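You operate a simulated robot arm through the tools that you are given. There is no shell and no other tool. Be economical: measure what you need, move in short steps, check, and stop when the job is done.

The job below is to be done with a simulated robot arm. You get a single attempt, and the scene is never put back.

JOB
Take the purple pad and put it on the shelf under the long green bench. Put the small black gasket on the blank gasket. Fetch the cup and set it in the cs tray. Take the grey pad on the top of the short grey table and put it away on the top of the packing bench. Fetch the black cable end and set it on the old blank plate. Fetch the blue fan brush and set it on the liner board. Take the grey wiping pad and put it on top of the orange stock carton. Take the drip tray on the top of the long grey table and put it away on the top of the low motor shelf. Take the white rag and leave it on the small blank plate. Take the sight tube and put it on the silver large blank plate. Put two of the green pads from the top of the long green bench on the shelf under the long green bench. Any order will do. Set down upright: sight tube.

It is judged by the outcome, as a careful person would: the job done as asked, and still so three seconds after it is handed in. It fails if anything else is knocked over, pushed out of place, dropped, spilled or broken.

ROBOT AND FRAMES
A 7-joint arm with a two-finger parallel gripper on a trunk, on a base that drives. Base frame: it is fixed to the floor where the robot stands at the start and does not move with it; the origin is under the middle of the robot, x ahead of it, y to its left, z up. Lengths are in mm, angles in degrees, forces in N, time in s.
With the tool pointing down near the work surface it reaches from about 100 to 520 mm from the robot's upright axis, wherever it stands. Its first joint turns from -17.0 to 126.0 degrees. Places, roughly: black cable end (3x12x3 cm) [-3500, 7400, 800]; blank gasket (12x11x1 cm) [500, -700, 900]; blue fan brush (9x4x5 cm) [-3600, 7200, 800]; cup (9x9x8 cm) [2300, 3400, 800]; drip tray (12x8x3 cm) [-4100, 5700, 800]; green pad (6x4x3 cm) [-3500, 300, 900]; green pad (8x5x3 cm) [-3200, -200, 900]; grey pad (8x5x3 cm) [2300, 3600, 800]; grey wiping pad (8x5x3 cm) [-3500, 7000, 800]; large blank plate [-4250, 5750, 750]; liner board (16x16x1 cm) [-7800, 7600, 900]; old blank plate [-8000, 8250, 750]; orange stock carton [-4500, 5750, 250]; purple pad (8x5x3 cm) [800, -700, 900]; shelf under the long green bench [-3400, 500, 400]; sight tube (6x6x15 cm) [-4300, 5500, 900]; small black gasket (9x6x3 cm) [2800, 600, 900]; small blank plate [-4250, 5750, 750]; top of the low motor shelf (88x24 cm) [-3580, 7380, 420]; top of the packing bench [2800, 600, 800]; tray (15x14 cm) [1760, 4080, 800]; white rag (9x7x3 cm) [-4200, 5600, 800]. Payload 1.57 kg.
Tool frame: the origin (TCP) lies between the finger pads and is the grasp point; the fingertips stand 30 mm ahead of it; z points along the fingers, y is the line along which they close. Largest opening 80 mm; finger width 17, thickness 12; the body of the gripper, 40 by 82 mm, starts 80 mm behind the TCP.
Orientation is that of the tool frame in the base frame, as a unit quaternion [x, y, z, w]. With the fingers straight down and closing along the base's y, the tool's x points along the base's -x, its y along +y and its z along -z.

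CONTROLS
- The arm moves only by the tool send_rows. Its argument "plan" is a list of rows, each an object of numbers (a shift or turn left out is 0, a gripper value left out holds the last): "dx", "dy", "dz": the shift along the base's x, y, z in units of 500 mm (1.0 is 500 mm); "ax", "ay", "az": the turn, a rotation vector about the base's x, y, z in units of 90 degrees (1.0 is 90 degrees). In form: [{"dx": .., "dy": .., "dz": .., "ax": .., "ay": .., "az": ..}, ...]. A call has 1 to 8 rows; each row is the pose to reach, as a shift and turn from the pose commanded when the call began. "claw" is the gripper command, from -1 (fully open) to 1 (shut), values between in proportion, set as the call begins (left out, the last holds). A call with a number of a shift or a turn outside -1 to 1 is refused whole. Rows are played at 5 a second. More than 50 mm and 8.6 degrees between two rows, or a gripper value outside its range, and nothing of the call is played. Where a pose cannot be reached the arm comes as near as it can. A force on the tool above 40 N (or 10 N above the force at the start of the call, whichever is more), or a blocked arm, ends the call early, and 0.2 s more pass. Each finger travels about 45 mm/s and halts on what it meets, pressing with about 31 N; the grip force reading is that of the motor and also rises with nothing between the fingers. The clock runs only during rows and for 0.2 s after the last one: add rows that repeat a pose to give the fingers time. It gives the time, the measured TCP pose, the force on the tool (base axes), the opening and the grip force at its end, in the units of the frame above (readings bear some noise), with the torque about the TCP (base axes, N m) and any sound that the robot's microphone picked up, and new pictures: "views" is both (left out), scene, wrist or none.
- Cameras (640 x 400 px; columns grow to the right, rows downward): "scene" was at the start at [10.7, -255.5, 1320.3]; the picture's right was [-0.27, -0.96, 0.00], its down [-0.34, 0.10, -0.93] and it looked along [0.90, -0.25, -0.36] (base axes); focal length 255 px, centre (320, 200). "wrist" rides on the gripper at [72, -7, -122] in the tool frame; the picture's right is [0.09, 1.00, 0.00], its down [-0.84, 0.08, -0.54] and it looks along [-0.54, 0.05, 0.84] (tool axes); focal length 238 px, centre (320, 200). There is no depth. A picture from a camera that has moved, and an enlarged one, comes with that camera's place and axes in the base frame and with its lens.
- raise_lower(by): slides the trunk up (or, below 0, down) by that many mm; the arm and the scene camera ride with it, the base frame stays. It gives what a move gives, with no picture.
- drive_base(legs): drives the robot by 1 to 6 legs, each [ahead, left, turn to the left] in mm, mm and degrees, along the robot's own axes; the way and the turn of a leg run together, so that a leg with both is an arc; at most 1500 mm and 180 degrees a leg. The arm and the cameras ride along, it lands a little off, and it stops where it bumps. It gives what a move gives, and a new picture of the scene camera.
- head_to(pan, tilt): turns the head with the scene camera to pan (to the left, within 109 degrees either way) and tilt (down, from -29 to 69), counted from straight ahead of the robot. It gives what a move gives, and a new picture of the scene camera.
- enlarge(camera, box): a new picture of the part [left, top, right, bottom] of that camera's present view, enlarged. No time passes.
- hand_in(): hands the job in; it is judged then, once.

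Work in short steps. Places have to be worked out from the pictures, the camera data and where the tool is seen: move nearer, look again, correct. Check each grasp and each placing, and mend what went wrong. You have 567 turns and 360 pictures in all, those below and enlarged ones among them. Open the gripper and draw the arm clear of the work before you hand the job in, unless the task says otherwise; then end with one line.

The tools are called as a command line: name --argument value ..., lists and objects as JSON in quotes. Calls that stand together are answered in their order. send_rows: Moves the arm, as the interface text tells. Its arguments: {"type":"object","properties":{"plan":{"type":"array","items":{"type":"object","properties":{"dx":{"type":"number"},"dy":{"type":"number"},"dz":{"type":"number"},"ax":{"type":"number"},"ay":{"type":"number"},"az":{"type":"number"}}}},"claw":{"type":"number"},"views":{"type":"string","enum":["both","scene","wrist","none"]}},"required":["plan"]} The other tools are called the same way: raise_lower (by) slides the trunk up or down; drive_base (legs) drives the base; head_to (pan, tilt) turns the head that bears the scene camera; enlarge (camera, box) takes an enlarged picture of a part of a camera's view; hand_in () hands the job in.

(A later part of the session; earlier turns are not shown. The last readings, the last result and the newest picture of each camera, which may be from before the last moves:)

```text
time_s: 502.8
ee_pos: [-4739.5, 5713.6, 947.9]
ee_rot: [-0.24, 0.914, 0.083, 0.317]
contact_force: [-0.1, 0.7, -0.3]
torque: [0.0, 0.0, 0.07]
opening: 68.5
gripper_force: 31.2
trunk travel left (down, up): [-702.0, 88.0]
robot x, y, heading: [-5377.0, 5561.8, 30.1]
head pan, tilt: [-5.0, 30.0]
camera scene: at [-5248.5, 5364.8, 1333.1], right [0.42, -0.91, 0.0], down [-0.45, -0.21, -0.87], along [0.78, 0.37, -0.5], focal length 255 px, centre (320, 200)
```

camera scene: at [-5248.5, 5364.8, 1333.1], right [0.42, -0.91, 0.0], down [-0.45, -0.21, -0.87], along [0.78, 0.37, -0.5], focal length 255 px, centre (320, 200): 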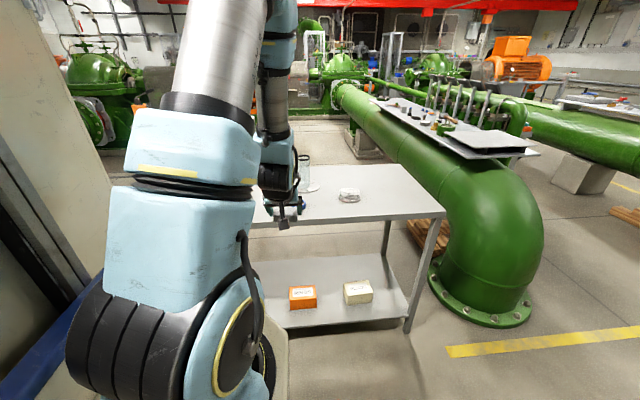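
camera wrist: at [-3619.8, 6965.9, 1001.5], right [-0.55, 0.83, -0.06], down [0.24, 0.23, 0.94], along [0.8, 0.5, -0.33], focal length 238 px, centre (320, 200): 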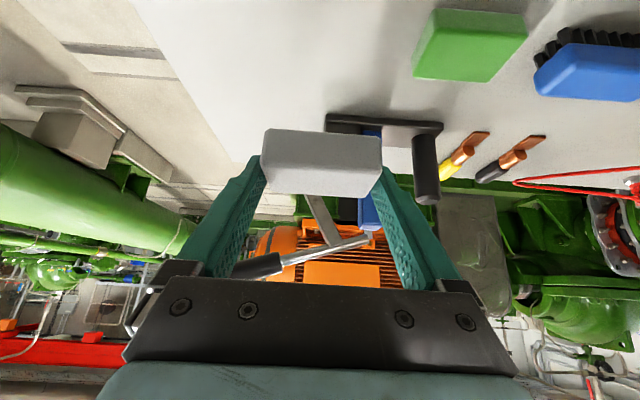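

The orange carton's top is at about (-4487,5857), and my TCP is laterally in line with it. I lower to z≈400.

raise_lower --by -400

raise_lower --by -140

send_rows --plan '[{}]' --views "both"

```text
time_s: 506.6
ee_pos: [-4739.4, 5713.2, 547.2]
ee_rot: [-0.239, 0.914, 0.082, 0.317]
contact_force: [0.8, 1.6, 0.0]
torque: [-0.01, 0.0, -0.02]
opening: 68.6
gripper_force: 31.2
trunk travel left (down, up): [-302.0, 488.0]
robot x, y, heading: [-5381.6, 5568.6, 30.2]
head pan, tilt: [-5.0, 30.0]
```

```text
time_s: 508.2
ee_pos: [-4739.7, 5714.7, 408.3]
ee_rot: [-0.24, 0.914, 0.082, 0.316]
contact_force: [-0.2, 0.7, -0.3]
torque: [0.02, -0.03, -0.02]
opening: 68.8
gripper_force: 30.7
trunk travel left (down, up): [-162.0, 628.0]
robot x, y, heading: [-5378.1, 5564.5, 30.2]
head pan, tilt: [-5.0, 30.0]
```

```text
time_s: 508.6
ee_pos: [-4740.0, 5713.6, 408.6]
ee_rot: [-0.239, 0.914, 0.082, 0.317]
contact_force: [0.0, -0.5, 0.1]
torque: [0.03, 0.0, 0.02]
opening: 68.5
gripper_force: 31.4
trunk travel left (down, up): [-162.0, 628.0]
robot x, y, heading: [-5377.5, 5563.4, 30.0]
head pan, tilt: [-5.0, 30.0]
camera scene: at [-5248.5, 5364.8, 793.1], right [0.42, -0.91, 0.0], down [-0.45, -0.21, -0.87], along [0.78, 0.37, -0.5], focal length 255 px, centre (320, 200)
camera wrist: at [-4852.4, 5643.7, 461.5], right [-0.55, 0.83, -0.06], down [0.24, 0.23, 0.94], along [0.8, 0.51, -0.33], focal length 238 px, centre (320, 200)
```

scene: 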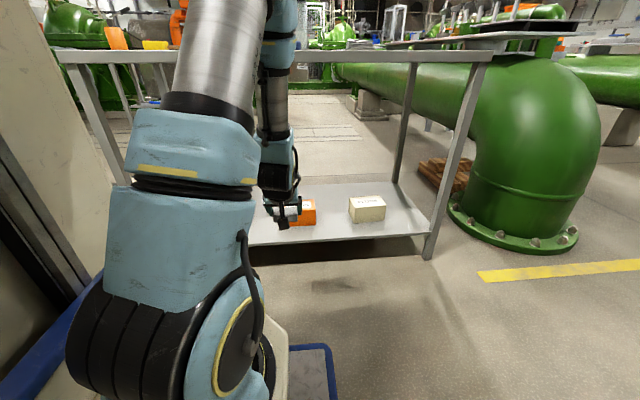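
wrist: 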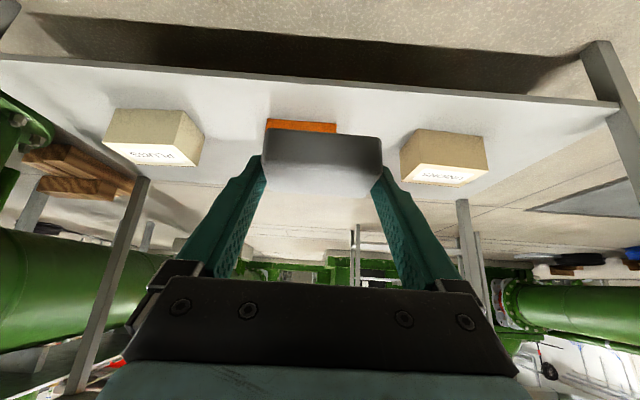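

I zoom the scene view to measure the carton better.

enlarge --camera "scene" --box '[240, 170, 440, 295]'

```text
3.20 times, centred on (340, 232) of scene
camera zoom: at [-5248.5, 5364.8, 793.1], right [0.42, -0.91, 0.0], down [-0.45, -0.21, -0.87], along [0.78, 0.37, -0.5], focal length 816 px, centre (256, 96)
```

zoom: 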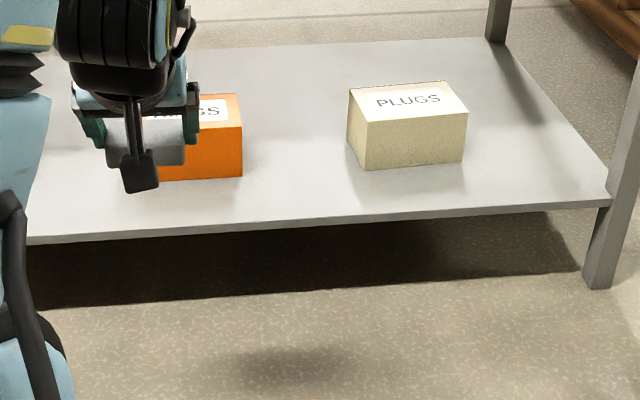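

Now I have it: the cartons are about 137×90×76 mm, the orange one's top at z≈211, centre ≈(-4426,5856). I lower 115, drive ahead 300 and check.

raise_lower --by -115

drive_base --legs '[[290, 0, 0]]'

send_rows --plan '[{}]' --views "wrist"

```text
time_s: 510.1
ee_pos: [-4740.8, 5713.1, 293.7]
ee_rot: [-0.24, 0.914, 0.082, 0.317]
contact_force: [0.5, 0.1, -0.9]
torque: [-0.02, 0.03, 0.0]
opening: 68.5
gripper_force: 30.8
trunk travel left (down, up): [-47.0, 743.0]
robot x, y, heading: [-5377.8, 5565.7, 30.1]
head pan, tilt: [-5.0, 30.0]
```

```text
time_s: 512.1
ee_pos: [-4487.6, 5861.0, 293.5]
ee_rot: [-0.239, 0.914, 0.082, 0.317]
contact_force: [-0.2, -0.4, -0.5]
torque: [0.03, 0.02, 0.0]
opening: 68.7
gripper_force: 31.1
trunk travel left (down, up): [-47.0, 743.0]
robot x, y, heading: [-5125.5, 5711.9, 30.2]
head pan, tilt: [-5.0, 30.0]
camera scene: at [-4995.7, 5511.7, 678.1], right [0.43, -0.91, 0.0], down [-0.45, -0.21, -0.87], along [0.78, 0.37, -0.5], focal length 255 px, centre (320, 200)
```

scene: 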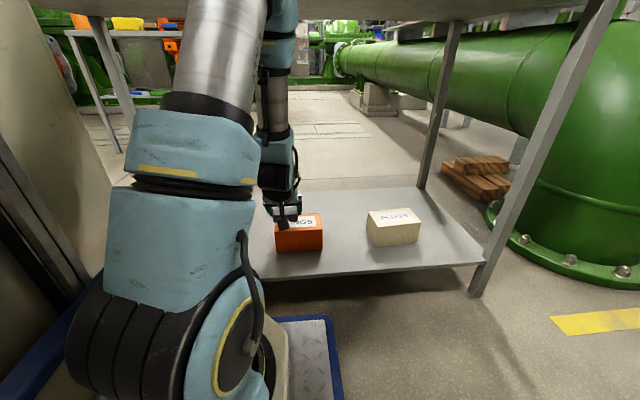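

```text
time_s: 512.5
ee_pos: [-4487.4, 5860.0, 293.0]
ee_rot: [-0.24, 0.914, 0.083, 0.317]
contact_force: [-0.2, 0.2, -0.5]
torque: [0.02, -0.01, 0.04]
opening: 68.6
gripper_force: 30.7
trunk travel left (down, up): [-47.0, 743.0]
robot x, y, heading: [-5127.3, 5710.8, 30.1]
head pan, tilt: [-5.0, 30.0]
camera wrist: at [-4599.6, 5790.7, 346.6], right [-0.55, 0.83, -0.06], down [0.24, 0.23, 0.94], along [0.8, 0.51, -0.33], focal length 238 px, centre (320, 200)
```

wrist: 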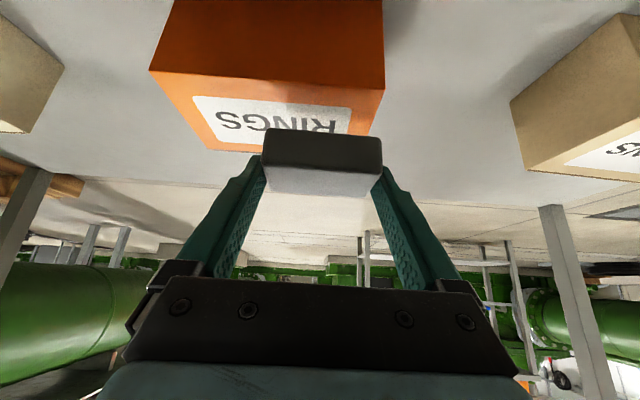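

The carton top is at z≈225, with centre about (-4432,5852). I move the pad over it, (48,-12), and lower gently to contact.

send_rows --plan '[{"dx": 0.05, "dy": -0.012}, {"dx": 0.096, "dy": -0.024}, {"dx": 0.096, "dy": -0.024, "dz": -0.02}, {"dx": 0.096, "dy": -0.024, "dz": -0.035}, {"dx": 0.096, "dy": -0.024, "dz": -0.045}]' --views "both"

```text
time_s: 513.7
ee_pos: [-4439.7, 5847.9, 270.1]
ee_rot: [-0.239, 0.914, 0.082, 0.318]
contact_force: [0.2, 0.2, -0.5]
torque: [0.01, 0.0, 0.01]
opening: 68.7
gripper_force: 30.9
trunk travel left (down, up): [-47.0, 743.0]
robot x, y, heading: [-5125.6, 5713.6, 29.9]
head pan, tilt: [-5.0, 30.0]
camera scene: at [-4995.7, 5511.7, 678.1], right [0.43, -0.91, 0.0], down [-0.45, -0.21, -0.87], along [0.78, 0.37, -0.5], focal length 255 px, centre (320, 200)
camera wrist: at [-4551.6, 5778.3, 323.4], right [-0.55, 0.83, -0.06], down [0.24, 0.23, 0.94], along [0.8, 0.51, -0.33], focal length 238 px, centre (320, 200)
```

scene: 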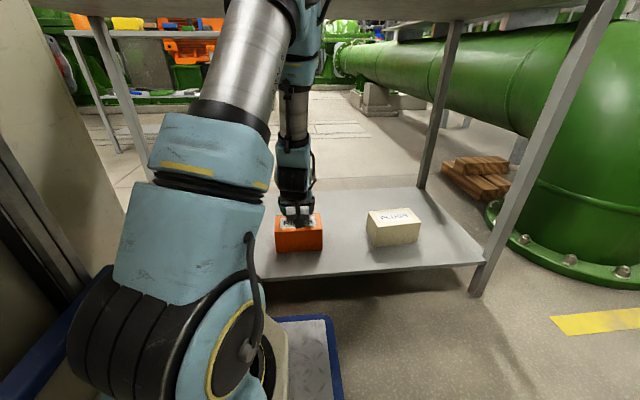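
wrist: 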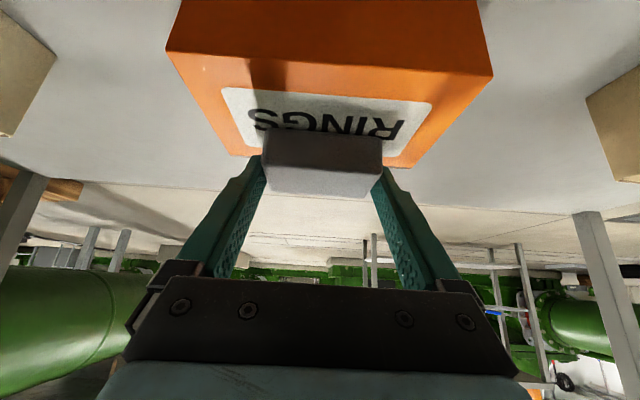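

The pad is well over the carton. I pull back 6 mm and lower to contact.

send_rows --plan '[{"dx": -0.01, "dy": -0.006, "dz": -0.006}, {"dx": -0.01, "dy": -0.006, "dz": -0.012}, {"dx": -0.01, "dy": -0.006, "dz": -0.018}, {"dx": -0.01, "dy": -0.006, "dz": -0.023}, {"dx": -0.01, "dy": -0.006, "dz": -0.028}, {"dx": -0.01, "dy": -0.006, "dz": -0.033}, {"dx": -0.01, "dy": -0.006, "dz": -0.038}]' --views "none"

```text
time_s: 514.5
ee_pos: [-4442.6, 5846.3, 268.2]
ee_rot: [-0.239, 0.912, 0.083, 0.322]
contact_force: [-6.7, -3.2, 20.6]
torque: [0.08, 0.27, 0.02]
opening: 68.6
gripper_force: 31.0
trunk travel left (down, up): [-47.0, 743.0]
robot x, y, heading: [-5125.8, 5715.2, 30.0]
head pan, tilt: [-5.0, 30.0]
stopped in row 3: the force on the tool passed its limit at 43 N (the readings are from after the stop); the commanded pose is now the measured one
```

Contact. I release and withdraw up and back.

send_rows --plan '[{}, {}, {"dz": 0.04, "dx": -0.026, "dy": -0.015}, {"dz": 0.09, "dx": -0.06, "dy": -0.034}, {"dz": 0.12, "dx": -0.12, "dy": -0.07}, {"dz": 0.12, "dx": -0.19, "dy": -0.11}]' --claw -1 --views "wrist"

```text
time_s: 515.9
ee_pos: [-4509.8, 5796.0, 329.7]
ee_rot: [-0.239, 0.913, 0.082, 0.32]
contact_force: [0.0, -0.8, 0.3]
torque: [0.0, -0.02, -0.01]
opening: 80.4
gripper_force: 0.1
out of reach, approached as far as the arm can: row 6
trunk travel left (down, up): [-47.0, 743.0]
robot x, y, heading: [-5122.9, 5712.3, 30.1]
head pan, tilt: [-5.0, 30.0]
camera wrist: at [-4621.9, 5726.1, 382.4], right [-0.55, 0.83, -0.06], down [0.24, 0.23, 0.94], along [0.8, 0.51, -0.32], focal length 238 px, centre (320, 200)
```

wrist: 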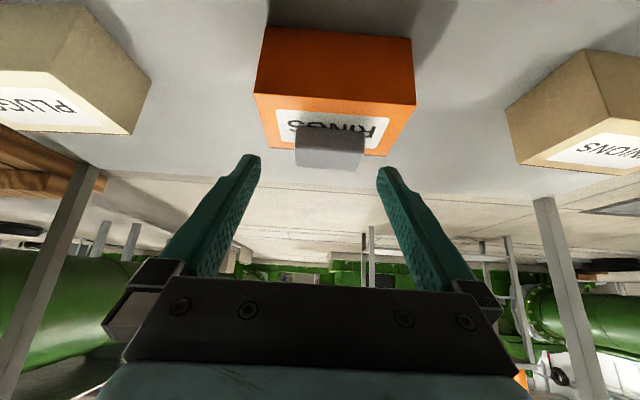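

The grey pad rests on the carton. I back out, raise the trunk, and straighten the tool for the cable end.

drive_base --legs '[[-300, 0, 0]]'

raise_lower --by 400

raise_lower --by 300

send_rows --plan '[{"ax": -0.042, "ay": 0.075}, {"ax": -0.084, "ay": 0.15}, {"ax": -0.126, "ay": 0.225}, {"ax": -0.168, "ay": 0.3}, {"ax": -0.2085, "ay": 0.375}]' --views "none" --claw 0

drive_base --legs '[[0, 720, 0], [1000, 0, 0], [560, 0, 0]]'

```text
time_s: 517.9
ee_pos: [-4768.6, 5646.7, 330.6]
ee_rot: [-0.241, 0.913, 0.082, 0.319]
contact_force: [-0.4, -0.1, 0.1]
torque: [-0.01, 0.0, -0.04]
opening: 80.2
gripper_force: 0.0
trunk travel left (down, up): [-47.0, 743.0]
robot x, y, heading: [-5385.6, 5563.0, 30.4]
head pan, tilt: [-5.0, 30.0]
camera scene: at [-5253.9, 5361.4, 678.1], right [0.43, -0.9, 0.0], down [-0.45, -0.21, -0.87], along [0.78, 0.37, -0.5], focal length 255 px, centre (320, 200)
```

scene: 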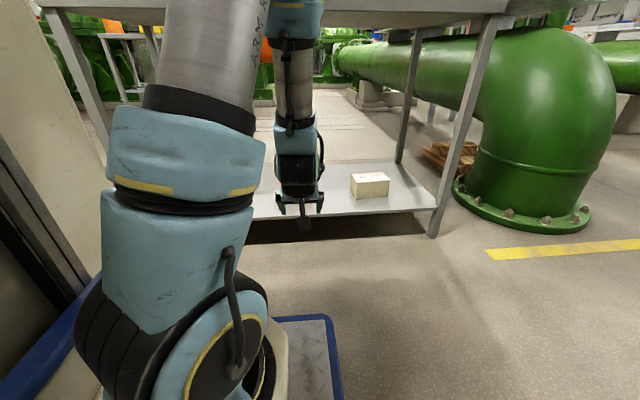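

```text
time_s: 521.8
ee_pos: [-4768.1, 5646.4, 730.0]
ee_rot: [-0.241, 0.913, 0.082, 0.319]
contact_force: [-0.5, 0.1, -0.7]
torque: [0.02, -0.01, 0.0]
opening: 79.6
gripper_force: 0.0
trunk travel left (down, up): [-447.0, 343.0]
robot x, y, heading: [-5382.7, 5561.8, 30.4]
head pan, tilt: [-5.0, 30.0]
```

```text
time_s: 524.8
ee_pos: [-4767.8, 5648.1, 1030.4]
ee_rot: [-0.241, 0.913, 0.083, 0.32]
contact_force: [-0.1, -0.9, -0.7]
torque: [0.01, -0.04, 0.0]
opening: 80.0
gripper_force: 0.1
trunk travel left (down, up): [-747.0, 43.0]
robot x, y, heading: [-5385.3, 5564.1, 30.4]
head pan, tilt: [-5.0, 30.0]
```

```text
time_s: 526.0
ee_pos: [-4768.3, 5645.7, 1029.6]
ee_rot: [-0.255, 0.967, 0.001, -0.002]
contact_force: [0.6, 0.0, -1.0]
torque: [0.01, 0.0, 0.04]
opening: 40.2
gripper_force: 0.0
trunk travel left (down, up): [-747.0, 43.0]
robot x, y, heading: [-5382.4, 5560.4, 30.2]
head pan, tilt: [-5.0, 30.0]
```

```text
time_s: 537.5
ee_pos: [-3774.1, 7046.1, 1030.8]
ee_rot: [-0.252, 0.968, 0.0, -0.001]
contact_force: [-0.9, -0.5, -0.8]
torque: [-0.02, 0.0, 0.01]
opening: 39.8
gripper_force: 0.0
trunk travel left (down, up): [-747.0, 43.0]
robot x, y, heading: [-4388.4, 6966.0, 29.7]
head pan, tilt: [-5.0, 30.0]
camera scene: at [-4261.5, 6765.1, 1378.1], right [0.42, -0.91, 0.0], down [-0.45, -0.21, -0.87], along [0.79, 0.36, -0.5], focal length 255 px, centre (320, 200)
```

scene: 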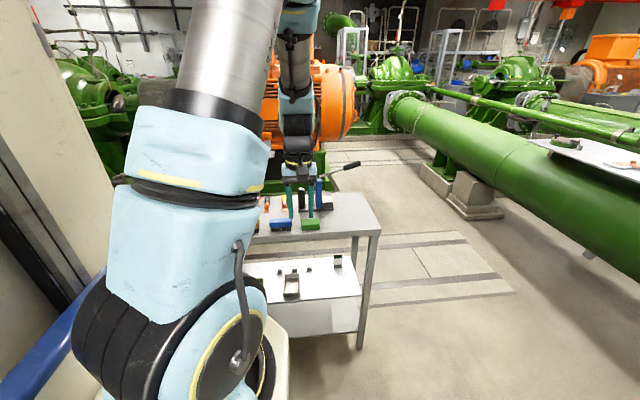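

I drive ahead 230, then bring the arm left and ahead over the cable end, turning the tool 10°.

drive_base --legs '[[230, 0, 0]]'

send_rows --plan '[{"dx": -0.03, "dy": 0.07, "az": 0.04}, {"dx": -0.05, "dy": 0.15, "az": 0.08}, {"dx": -0.07, "dy": 0.23, "az": 0.117}, {"dx": -0.04, "dy": 0.29, "az": 0.117}]' --views "wrist"

```text
time_s: 539.2
ee_pos: [-3575.7, 7161.1, 1030.5]
ee_rot: [-0.252, 0.968, 0.001, -0.002]
contact_force: [-0.9, -0.6, -0.8]
torque: [0.01, 0.03, 0.01]
opening: 39.9
gripper_force: 0.0
trunk travel left (down, up): [-747.0, 43.0]
robot x, y, heading: [-4189.7, 7080.8, 29.8]
head pan, tilt: [-5.0, 30.0]
camera scene: at [-4063.2, 6878.9, 1378.1], right [0.42, -0.91, 0.0], down [-0.45, -0.21, -0.87], along [0.79, 0.36, -0.5], focal length 255 px, centre (320, 200)
```

scene: 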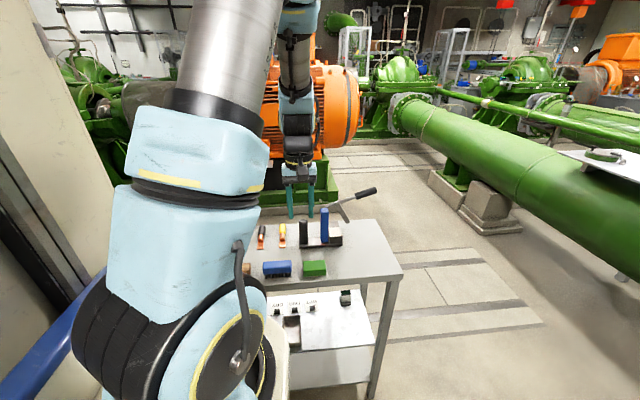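

```text
time_s: 540.2
ee_pos: [-3595.2, 7305.7, 1028.9]
ee_rot: [-0.339, 0.941, 0.001, -0.002]
contact_force: [0.2, -0.6, 0.2]
torque: [0.01, -0.01, 0.01]
opening: 39.9
gripper_force: 0.1
trunk travel left (down, up): [-747.0, 43.0]
robot x, y, heading: [-4191.2, 7081.6, 29.6]
head pan, tilt: [-5.0, 30.0]
camera wrist: at [-3647.0, 7254.5, 1153.8], right [-0.71, 0.71, 0.0], down [0.6, 0.59, 0.54], along [0.38, 0.38, -0.84], focal length 238 px, centre (320, 200)
```

wrist: 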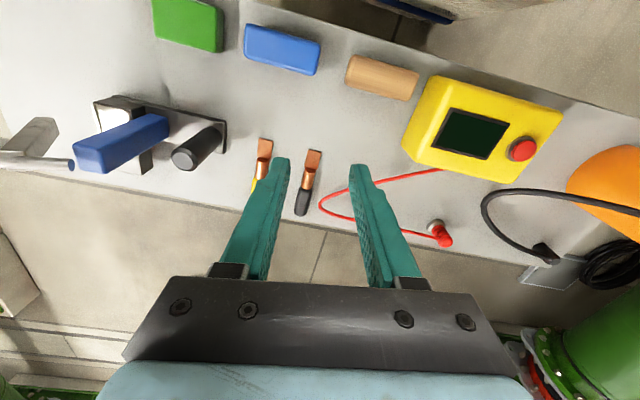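

The black clip lies from (-3546,7343) to (-3449,7404). I move over its middle, aligning -7.6°, and lower part way.

send_rows --plan '[{"dx": 0.07, "dy": 0.05, "az": -0.04}, {"dx": 0.14, "dy": 0.1, "az": -0.085}, {"dx": 0.19, "dy": 0.132, "az": -0.085, "dz": -0.06}, {"dx": 0.19, "dy": 0.132, "az": -0.085, "dz": -0.15}, {"dx": 0.19, "dy": 0.132, "az": -0.085, "dz": -0.22}]' --claw 0.05 --views "wrist"

```text
time_s: 541.4
ee_pos: [-3502.1, 7371.6, 919.9]
ee_rot: [-0.275, 0.961, 0.001, 0.0]
contact_force: [0.1, -0.5, -0.2]
torque: [-0.03, -0.04, -0.03]
opening: 37.9
gripper_force: 0.2
trunk travel left (down, up): [-747.0, 43.0]
robot x, y, heading: [-4196.0, 7080.9, 29.7]
head pan, tilt: [-5.0, 30.0]
camera wrist: at [-3559.4, 7328.0, 1043.9], right [-0.61, 0.8, 0.0], down [0.67, 0.51, 0.54], along [0.43, 0.33, -0.84], focal length 238 px, centre (320, 200)
```

wrist: 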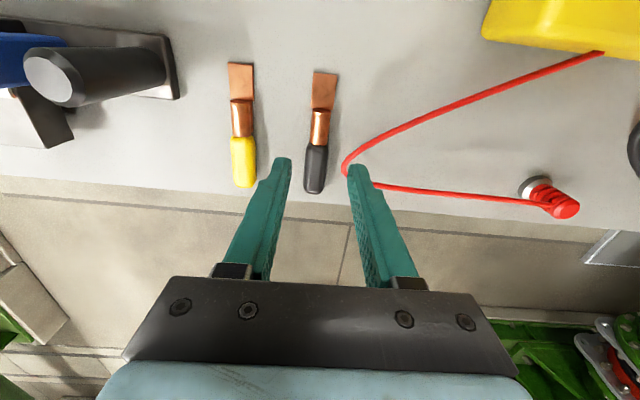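

TCP is over the barrel and the red wire is clear of both fingers. I lower to z≈832 and grip.

send_rows --plan '[{"dz": -0.08}, {"dz": -0.15}, {"dz": -0.175}]' --views "wrist"

```text
time_s: 542.2
ee_pos: [-3500.7, 7370.9, 833.4]
ee_rot: [-0.276, 0.961, 0.001, -0.001]
contact_force: [0.8, 0.5, 0.2]
torque: [0.0, -0.01, 0.01]
opening: 38.1
gripper_force: 0.1
trunk travel left (down, up): [-747.0, 43.0]
robot x, y, heading: [-4195.3, 7081.2, 29.9]
head pan, tilt: [-5.0, 30.0]
camera wrist: at [-3558.4, 7328.1, 956.7], right [-0.61, 0.8, 0.0], down [0.67, 0.51, 0.54], along [0.43, 0.33, -0.84], focal length 238 px, centre (320, 200)
```

wrist: 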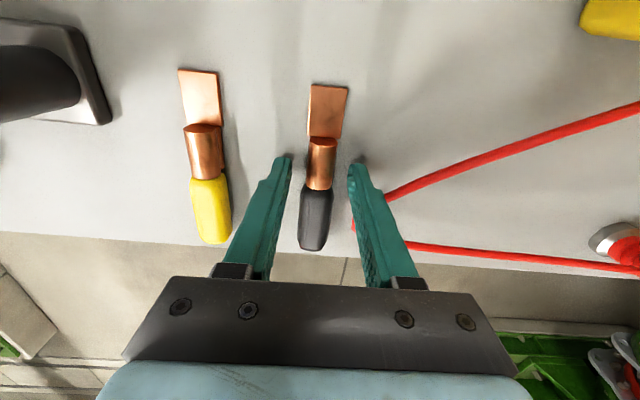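

The wire is outside the closing path. I close and lift.

send_rows --plan '[{}, {}, {}, {}]' --claw 1 --views "none"

send_rows --plan '[{"dz": 0.04}, {"dz": 0.13}, {"dz": 0.22}, {"dz": 0.3}]' --views "wrist"

```text
time_s: 543.2
ee_pos: [-3501.1, 7370.3, 832.9]
ee_rot: [-0.276, 0.961, 0.0, -0.002]
contact_force: [-0.2, -0.1, 0.1]
torque: [-0.01, 0.01, 0.01]
opening: 23.1
gripper_force: 31.3
trunk travel left (down, up): [-747.0, 43.0]
robot x, y, heading: [-4193.7, 7083.1, 29.9]
head pan, tilt: [-5.0, 30.0]
```

```text
time_s: 544.2
ee_pos: [-3500.3, 7371.2, 982.7]
ee_rot: [-0.275, 0.961, 0.001, -0.002]
contact_force: [-0.2, 0.4, -0.3]
torque: [-0.01, 0.01, 0.03]
opening: 23.3
gripper_force: 31.0
trunk travel left (down, up): [-747.0, 43.0]
robot x, y, heading: [-4191.9, 7081.1, 29.9]
head pan, tilt: [-5.0, 30.0]
camera wrist: at [-3557.6, 7328.0, 1106.1], right [-0.61, 0.8, 0.0], down [0.67, 0.51, 0.54], along [0.43, 0.33, -0.84], focal length 238 px, centre (320, 200)
```

wrist: 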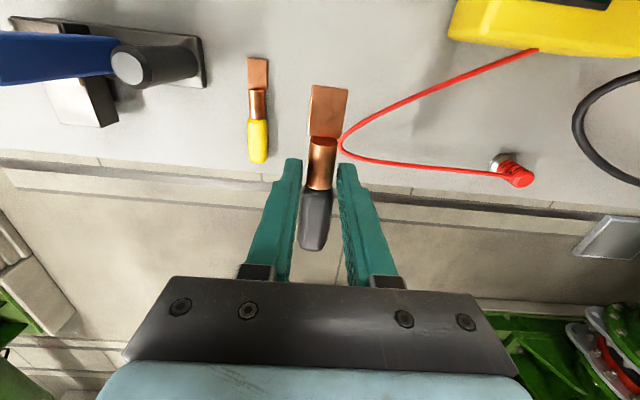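

The cable end is held. I retract the arm a bit, back out to the corridor and travel toward the far benches with the plate and the liner board.

send_rows --plan '[{"dx": -0.08, "dy": -0.046, "dz": 0.05}, {"dx": -0.16, "dy": -0.092, "dz": 0.08}, {"dx": -0.23, "dy": -0.13, "dz": 0.08}]' --views "none"

drive_base --legs '[[-900, 0, 0], [-900, 0, 0], [0, 900, 0]]'

drive_base --legs '[[0, 0, 90]]'

head_to --pan -5 --tilt 15

```text
refused: row 1 steps farther than a row can; nothing moved
```

```text
time_s: 557.6
ee_pos: [-5500.0, 7263.5, 982.1]
ee_rot: [-0.274, 0.962, 0.001, -0.001]
contact_force: [0.2, -0.5, -0.2]
torque: [-0.02, 0.04, 0.0]
opening: 22.9
gripper_force: 30.6
trunk travel left (down, up): [-747.0, 43.0]
robot x, y, heading: [-6192.5, 6973.9, 29.5]
head pan, tilt: [-5.0, 30.0]
camera scene: at [-6065.0, 6772.8, 1378.1], right [0.42, -0.91, 0.0], down [-0.45, -0.21, -0.87], along [0.79, 0.36, -0.5], focal length 255 px, centre (320, 200)
```

scene: 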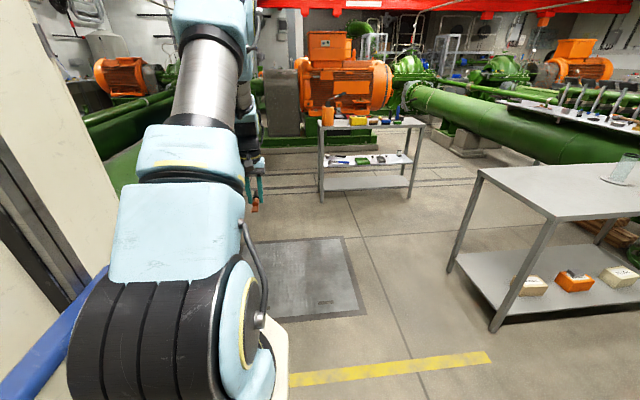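

```text
time_s: 561.8
ee_pos: [-6476.7, 7668.9, 981.0]
ee_rot: [0.872, -0.489, 0.0, 0.002]
contact_force: [0.3, 0.1, 0.0]
torque: [-0.04, 0.02, 0.05]
opening: 23.2
gripper_force: 31.0
trunk travel left (down, up): [-747.0, 43.0]
robot x, y, heading: [-6193.9, 6970.2, 119.4]
head pan, tilt: [-5.0, 30.0]
camera scene: at [-5989.4, 7099.6, 1378.1], right [0.91, 0.41, 0.0], down [0.21, -0.46, -0.87], along [-0.36, 0.79, -0.5], focal length 255 px, centre (320, 200)
```

scene: 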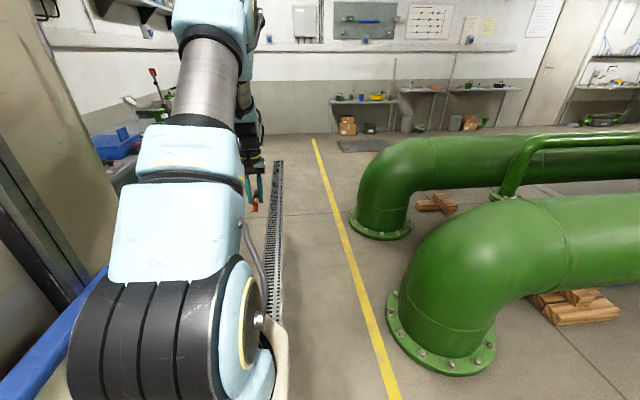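

```text
time_s: 562.6
ee_pos: [-6476.9, 7668.7, 981.8]
ee_rot: [0.872, -0.489, 0.0, 0.002]
contact_force: [-0.4, 0.2, -1.1]
torque: [-0.04, -0.02, 0.01]
opening: 23.2
gripper_force: 30.9
trunk travel left (down, up): [-747.0, 43.0]
robot x, y, heading: [-6190.6, 6980.9, 119.0]
head pan, tilt: [-5.0, 15.0]
camera scene: at [-5990.6, 7102.3, 1402.2], right [0.91, 0.41, 0.0], down [0.11, -0.24, -0.97], along [-0.4, 0.88, -0.26], focal length 255 px, centre (320, 200)
```

scene: 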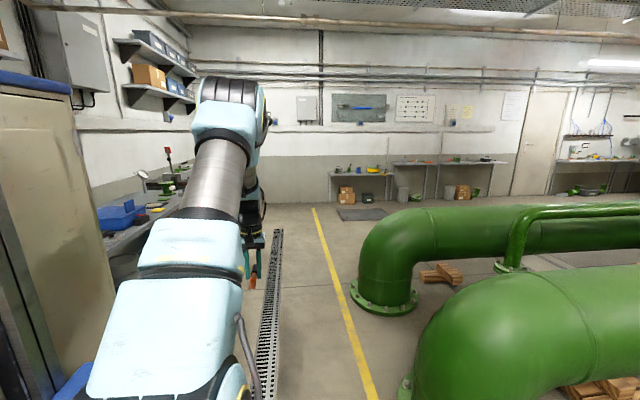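

The way ahead is clear. I retract the arm 130 mm, drive ahead 1250, and turn left to face the wall bench.

send_rows --plan '[{"dx": 0.041, "dy": -0.074}, {"dx": 0.082, "dy": -0.148}, {"dx": 0.123, "dy": -0.222}]' --views "none"

drive_base --legs '[[1250, 0, 0], [0, 0, 91]]'

head_to --pan 0 --tilt 20

```text
time_s: 563.4
ee_pos: [-6414.8, 7557.1, 981.9]
ee_rot: [0.872, -0.489, 0.0, 0.0]
contact_force: [-1.0, 0.8, -1.7]
torque: [-0.03, 0.01, -0.05]
opening: 23.4
gripper_force: 30.9
trunk travel left (down, up): [-747.0, 43.0]
robot x, y, heading: [-6195.8, 6973.9, 119.2]
head pan, tilt: [-5.0, 15.0]
```

```text
time_s: 573.5
ee_pos: [-7389.5, 7822.5, 981.5]
ee_rot: [0.959, 0.282, 0.001, 0.001]
contact_force: [0.1, -0.2, -0.4]
torque: [-0.01, -0.01, -0.02]
opening: 17.1
gripper_force: 30.8
trunk travel left (down, up): [-747.0, 43.0]
robot x, y, heading: [-6807.4, 8057.1, -149.3]
head pan, tilt: [-5.0, 15.0]
camera scene: at [-6943.9, 8256.1, 1402.3], right [-0.43, 0.9, 0.0], down [0.23, 0.11, -0.97], along [-0.87, -0.42, -0.26], focal length 255 px, centre (320, 200)
```

scene: 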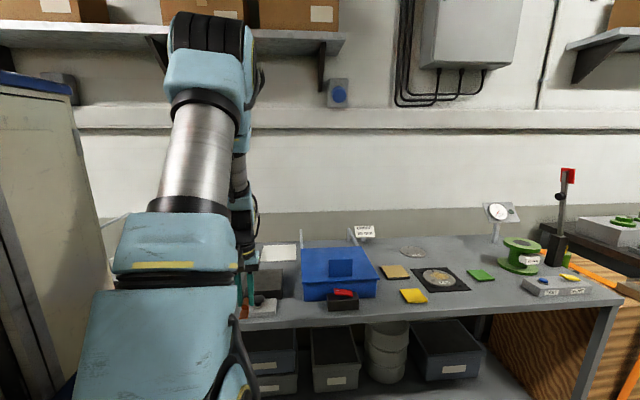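

```text
time_s: 574.2
ee_pos: [-7388.2, 7821.6, 981.8]
ee_rot: [0.959, 0.283, 0.001, 0.001]
contact_force: [-0.2, -0.2, 0.0]
torque: [0.01, -0.04, 0.02]
opening: 16.9
gripper_force: 30.8
trunk travel left (down, up): [-747.0, 43.0]
robot x, y, heading: [-6810.1, 8057.7, -149.3]
head pan, tilt: [0.0, 20.0]
camera scene: at [-6939.8, 8249.1, 1394.2], right [-0.51, 0.86, 0.0], down [0.29, 0.17, -0.94], along [-0.81, -0.48, -0.34], focal length 255 px, centre (320, 200)
```

scene: 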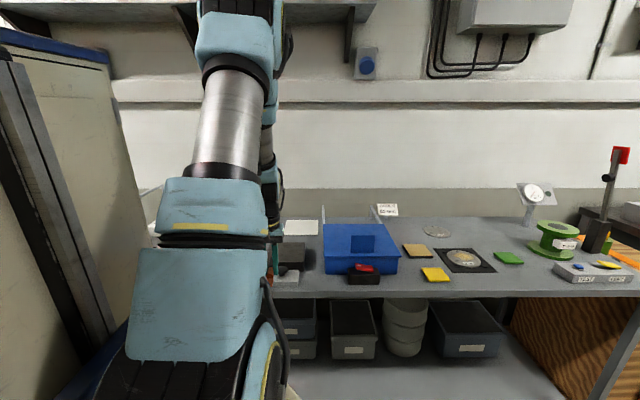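

The grip opening dropped from 23 to 17 mm, so I check the cable end in the wrist view and zoom in on the bench.

send_rows --plan '[{}]' --views "wrist"

enlarge --camera "scene" --box '[270, 190, 590, 390]'

```text
time_s: 574.6
ee_pos: [-7389.4, 7821.8, 983.7]
ee_rot: [0.959, 0.283, 0.001, 0.001]
contact_force: [-0.2, 0.8, -2.3]
torque: [0.01, -0.02, -0.02]
opening: 17.0
gripper_force: 31.4
trunk travel left (down, up): [-747.0, 43.0]
robot x, y, heading: [-6808.3, 8058.7, -149.4]
head pan, tilt: [0.0, 20.0]
camera wrist: at [-7333.1, 7867.1, 1105.9], right [0.62, -0.79, 0.0], down [-0.66, -0.52, 0.54], along [-0.42, -0.33, -0.84], focal length 238 px, centre (320, 200)
```

wrist: 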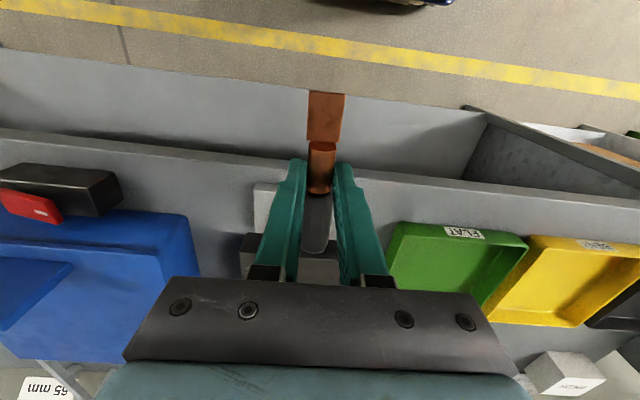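

```text
2.00 times, centred on (430, 290) of scene
camera zoom: at [-6939.8, 8249.1, 1394.1], right [-0.51, 0.86, 0.0], down [0.29, 0.17, -0.94], along [-0.81, -0.48, -0.34], focal length 510 px, centre (100, 20)
```

zoom: 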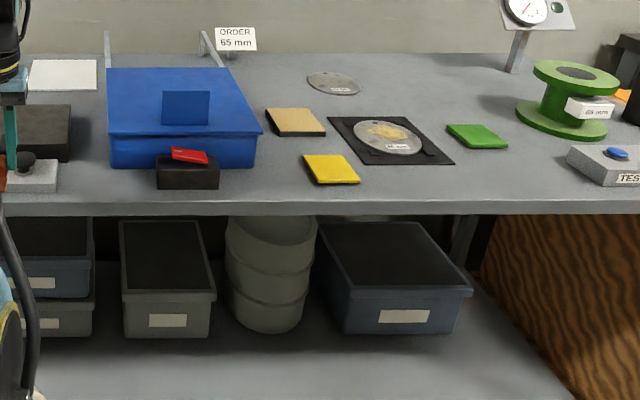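

I zoom on the two plates to tell which one is "old".

enlarge --camera "scene" --box '[390, 205, 518, 285]'

enlarge --camera "scene" --box '[270, 205, 398, 285]'

```text
5.00 times, centred on (454, 245) of scene
camera zoom: at [-6939.8, 8249.1, 1394.1], right [-0.51, 0.86, 0.0], down [0.29, 0.17, -0.94], along [-0.81, -0.48, -0.34], focal length 1274 px, centre (-350, -25)
```

zoom: 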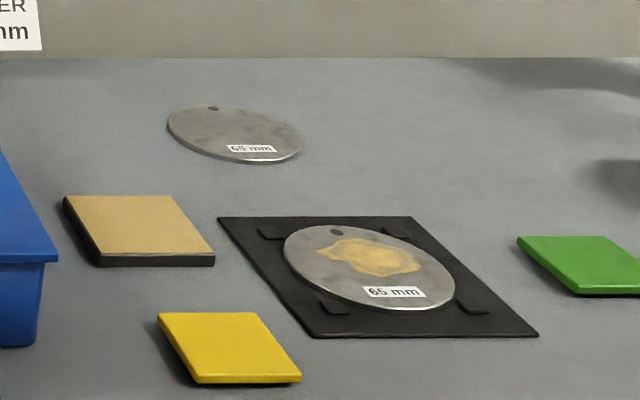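

```text
5.00 times, centred on (334, 245) of scene
camera zoom: at [-6939.8, 8249.1, 1394.1], right [-0.51, 0.86, 0.0], down [0.29, 0.17, -0.94], along [-0.81, -0.48, -0.34], focal length 1274 px, centre (250, -25)
```

zoom: 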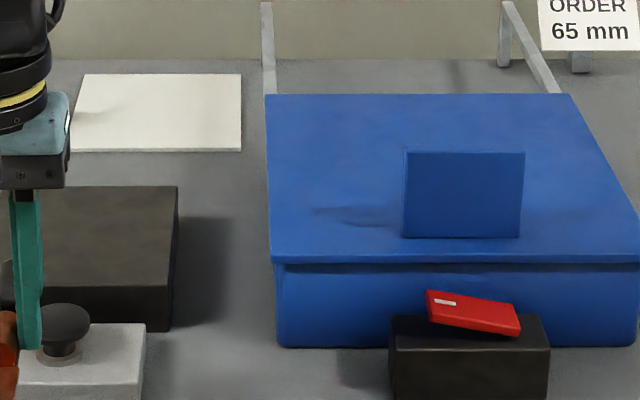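

The old plate is the stained one on the black mat, at about (-7933,8292); the liner board is the white square at about (-7845,7612). I sidestep right 690 to face the plate.

drive_base --legs '[[0, -690, 0], [150, 0, 0]]'

send_rows --plan '[{}]' --views "wrist"

```text
time_s: 579.3
ee_pos: [-7869.9, 8335.7, 983.2]
ee_rot: [0.959, 0.283, 0.001, 0.0]
contact_force: [-0.1, 0.5, -1.3]
torque: [-0.01, 0.0, -0.03]
opening: 17.1
gripper_force: 30.6
trunk travel left (down, up): [-747.0, 43.0]
robot x, y, heading: [-7294.4, 8573.7, -149.4]
head pan, tilt: [0.0, 20.0]
camera scene: at [-7421.4, 8763.3, 1394.2], right [-0.51, 0.86, 0.0], down [0.29, 0.18, -0.94], along [-0.81, -0.48, -0.34], focal length 255 px, centre (320, 200)
```

scene: 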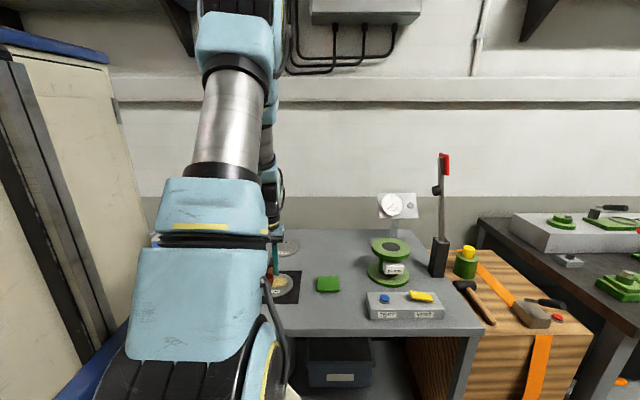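

```text
time_s: 579.7
ee_pos: [-7869.0, 8335.8, 982.4]
ee_rot: [0.959, 0.284, 0.001, 0.001]
contact_force: [0.1, 0.1, -0.9]
torque: [-0.01, -0.03, 0.02]
opening: 17.3
gripper_force: 30.6
trunk travel left (down, up): [-747.0, 43.0]
robot x, y, heading: [-7294.1, 8575.4, -149.1]
head pan, tilt: [0.0, 20.0]
camera wrist: at [-7814.2, 8380.9, 1105.8], right [0.62, -0.79, 0.0], down [-0.66, -0.52, 0.54], along [-0.42, -0.34, -0.84], focal length 238 px, centre (320, 200)
```

wrist: 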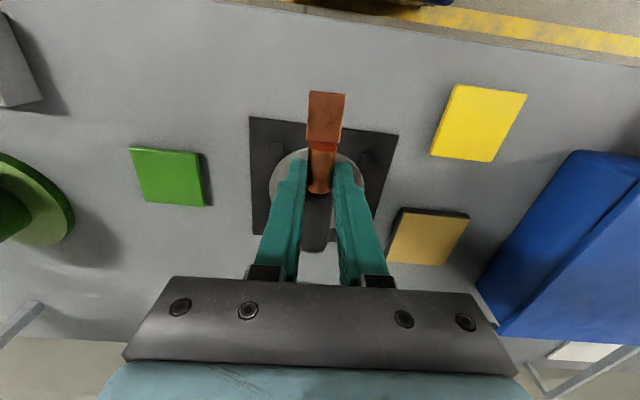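

The plate centre is about (-7928,8294), and the clip's centre is ~16 mm ahead of the TCP. I shift (-45,-33) and lower in steps.

send_rows --plan '[{"dx": -0.045, "dy": -0.033}, {"dx": -0.09, "dy": -0.066}, {"dx": -0.09, "dy": -0.066, "dz": -0.08}, {"dx": -0.09, "dy": -0.066, "dz": -0.14}]' --views "wrist"

```text
time_s: 580.7
ee_pos: [-7914.6, 8302.8, 910.4]
ee_rot: [0.959, 0.284, 0.001, 0.001]
contact_force: [-0.5, 0.3, -1.0]
torque: [0.01, 0.02, -0.04]
opening: 17.2
gripper_force: 31.2
trunk travel left (down, up): [-747.0, 43.0]
robot x, y, heading: [-7296.7, 8569.8, -149.0]
head pan, tilt: [0.0, 20.0]
camera wrist: at [-7858.4, 8348.3, 1034.6], right [0.62, -0.79, 0.0], down [-0.66, -0.52, 0.54], along [-0.42, -0.34, -0.84], focal length 238 px, centre (320, 200)
```

wrist: 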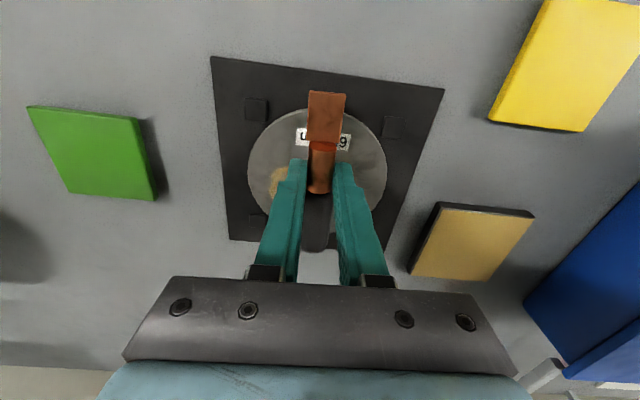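

Centred over the plate. I inch down to contact.

send_rows --plan '[{"dz": -0.01}, {"dz": -0.018}, {"dz": -0.025}, {"dz": -0.031}, {"dz": -0.037}, {"dz": -0.043}, {"dz": -0.049}]' --views "none"

```text
time_s: 582.4
ee_pos: [-7914.7, 8302.1, 891.5]
ee_rot: [0.959, 0.284, 0.0, 0.001]
contact_force: [9.1, 7.8, 26.7]
torque: [0.26, -0.36, -0.01]
opening: 17.2
gripper_force: 31.2
trunk travel left (down, up): [-747.0, 43.0]
robot x, y, heading: [-7292.3, 8572.1, -149.2]
head pan, tilt: [0.0, 20.0]
stopped in row 7: the force on the tool passed its limit at 42 N (the readings are from after the stop); the commanded pose is now the measured one
```

Contact. I ease up 2 mm, open gently and rise.

send_rows --plan '[{"dz": 0.003}, {"dz": 0.003}, {"dz": 0.003}, {"dz": 0.003}, {"dz": 0.08}, {"dz": 0.16}]' --claw 0 --views "wrist"

```text
time_s: 583.8
ee_pos: [-7915.1, 8304.3, 969.3]
ee_rot: [0.959, 0.284, 0.001, 0.002]
contact_force: [-0.3, 0.1, -0.4]
torque: [0.01, -0.01, -0.01]
opening: 40.0
gripper_force: 0.1
trunk travel left (down, up): [-747.0, 43.0]
robot x, y, heading: [-7293.4, 8572.6, -149.1]
head pan, tilt: [0.0, 20.0]
camera wrist: at [-7859.4, 8348.8, 1092.6], right [0.62, -0.79, 0.0], down [-0.66, -0.52, 0.54], along [-0.42, -0.34, -0.84], focal length 238 px, centre (320, 200)
```

wrist: 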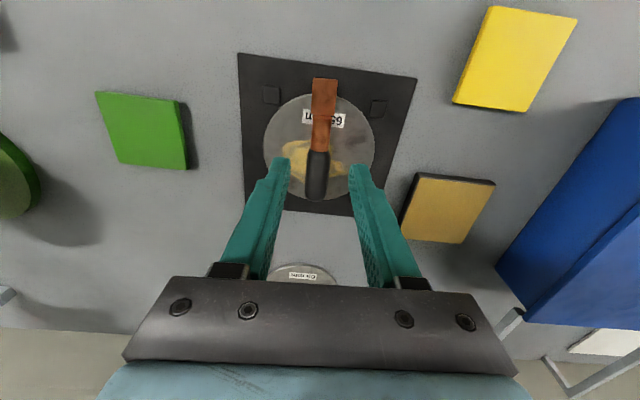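

The cable end lies on the old plate. Last item: the blue brush. I back off, turn and return along the corridor to the motor table.

raise_lower --by 40

drive_base --legs '[[-250, 0, 0], [0, 0, 90]]'

drive_base --legs '[[1400, 0, 0], [1400, 0, 0], [0, 0, 90]]'

```text
time_s: 584.6
ee_pos: [-7916.6, 8304.9, 1008.9]
ee_rot: [0.959, 0.283, -0.001, 0.001]
contact_force: [-0.3, -0.3, 0.4]
torque: [0.04, -0.01, 0.02]
opening: 40.0
gripper_force: 0.2
trunk travel left (down, up): [-787.0, 3.0]
robot x, y, heading: [-7291.6, 8572.2, -149.6]
head pan, tilt: [0.0, 20.0]
```

```text
time_s: 590.3
ee_pos: [-6807.0, 8080.3, 1008.4]
ee_rot: [0.475, 0.88, 0.001, 0.001]
contact_force: [-1.0, -0.7, 0.2]
torque: [-0.01, 0.01, -0.03]
opening: 40.1
gripper_force: 0.1
trunk travel left (down, up): [-787.0, 3.0]
robot x, y, heading: [-7079.1, 8701.8, -58.8]
head pan, tilt: [0.0, 20.0]
camera scene: at [-7267.2, 8570.8, 1434.1], right [-0.86, -0.52, 0.0], down [-0.18, 0.29, -0.94], along [0.49, -0.8, -0.34], focal length 255 px, centre (320, 200)
```

scene: 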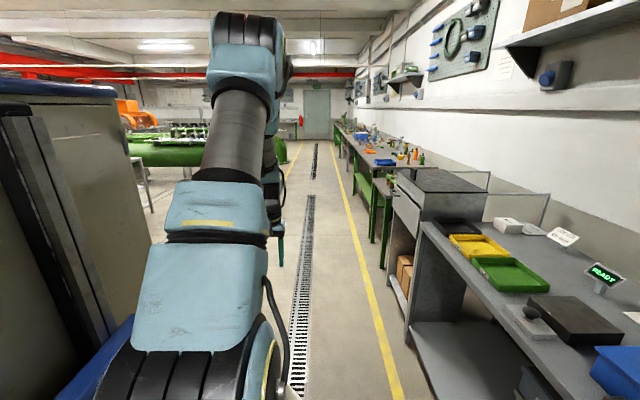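

```text
time_s: 607.8
ee_pos: [-4995.4, 6577.4, 1009.7]
ee_rot: [-0.295, 0.956, 0.001, 0.001]
contact_force: [-0.3, -0.3, 0.5]
torque: [-0.05, -0.01, 0.02]
opening: 39.9
gripper_force: 0.0
trunk travel left (down, up): [-787.0, 3.0]
robot x, y, heading: [-5611.8, 6296.3, 32.0]
head pan, tilt: [0.0, 20.0]
camera scene: at [-5475.6, 6105.2, 1434.2], right [0.53, -0.85, 0.0], down [-0.29, -0.18, -0.94], along [0.79, 0.5, -0.34], focal length 255 px, centre (320, 200)
```

scene: 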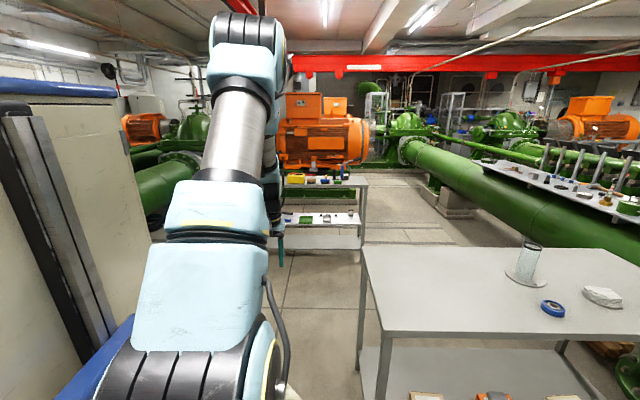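

I head in toward the motor table and rotate the tool -90° so it closes across the brush's width.

drive_base --legs '[[0, -50, -2], [1450, 0, 0]]'

send_rows --plan '[{"az": -0.09}, {"az": -0.18}, {"az": -0.27}, {"az": -0.36}, {"az": -0.45}, {"az": -0.54}]' --views "none" --claw -0.7

send_rows --plan '[{"az": -0.09}, {"az": -0.18}, {"az": -0.27}, {"az": -0.36}, {"az": -0.45}]' --views "wrist"

```text
time_s: 615.6
ee_pos: [-3710.2, 7255.3, 1009.6]
ee_rot: [-0.283, 0.959, 0.001, 0.0]
contact_force: [0.0, -0.5, 1.3]
torque: [-0.02, 0.0, 0.02]
opening: 39.8
gripper_force: 0.0
trunk travel left (down, up): [-787.0, 3.0]
robot x, y, heading: [-4331.7, 6983.9, 30.9]
head pan, tilt: [0.0, 20.0]
camera scene: at [-4203.1, 6795.8, 1434.2], right [0.51, -0.86, 0.0], down [-0.29, -0.17, -0.94], along [0.81, 0.48, -0.34], focal length 255 px, centre (320, 200)
```

scene: 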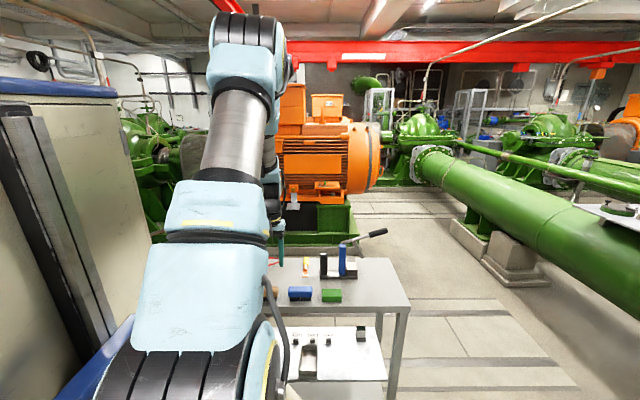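

```text
time_s: 617.0
ee_pos: [-3710.8, 7255.4, 1009.1]
ee_rot: [0.138, 0.99, 0.0, 0.0]
contact_force: [0.1, 0.1, 0.1]
torque: [-0.02, 0.02, 0.01]
opening: 67.9
gripper_force: 0.0
trunk travel left (down, up): [-787.0, 3.0]
robot x, y, heading: [-4335.6, 6986.7, 30.5]
head pan, tilt: [0.0, 20.0]
```

```text
time_s: 618.2
ee_pos: [-3710.2, 7255.9, 1009.1]
ee_rot: [0.473, 0.881, 0.001, 0.002]
contact_force: [0.8, -0.5, 0.3]
torque: [-0.01, -0.03, 0.0]
opening: 68.3
gripper_force: 0.1
trunk travel left (down, up): [-787.0, 3.0]
robot x, y, heading: [-4333.6, 6987.9, 30.8]
head pan, tilt: [0.0, 20.0]
camera wrist: at [-3756.8, 7312.1, 1132.7], right [0.78, 0.63, 0.0], down [0.53, -0.65, 0.54], along [0.34, -0.42, -0.84], focal length 238 px, centre (320, 200)
```

wrist: 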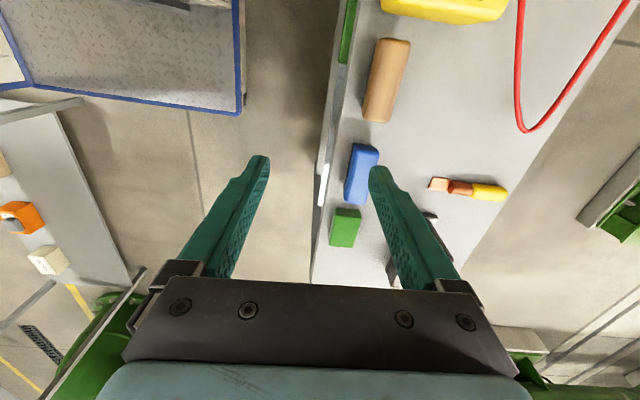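

The brush is at about (-3620,7232), aligned with the tool. I move over it and lower partway.

send_rows --plan '[{"dx": 0.08, "dy": -0.022}, {"dx": 0.16, "dy": -0.044}, {"dx": 0.178, "dy": -0.048, "dz": -0.08}, {"dx": 0.178, "dy": -0.048, "dz": -0.17}]' --views "wrist"

```text
time_s: 619.2
ee_pos: [-3621.1, 7231.7, 926.0]
ee_rot: [0.472, 0.882, 0.0, 0.001]
contact_force: [0.1, -0.6, 0.5]
torque: [0.02, -0.03, 0.03]
opening: 67.9
gripper_force: 0.1
trunk travel left (down, up): [-787.0, 3.0]
robot x, y, heading: [-4328.5, 6987.4, 30.7]
head pan, tilt: [0.0, 20.0]
camera wrist: at [-3667.8, 7287.6, 1049.5], right [0.78, 0.63, 0.0], down [0.53, -0.65, 0.54], along [0.34, -0.42, -0.84], focal length 238 px, centre (320, 200)
```

wrist: 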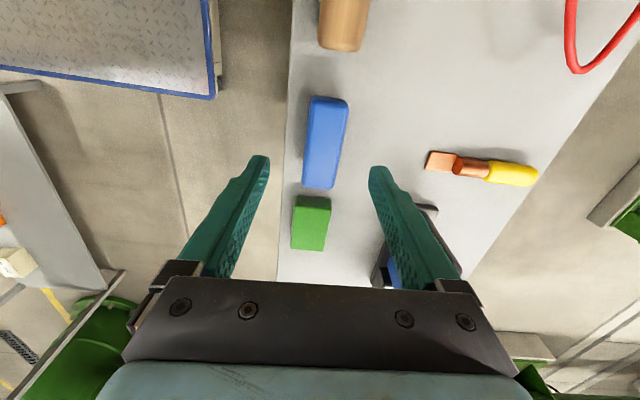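

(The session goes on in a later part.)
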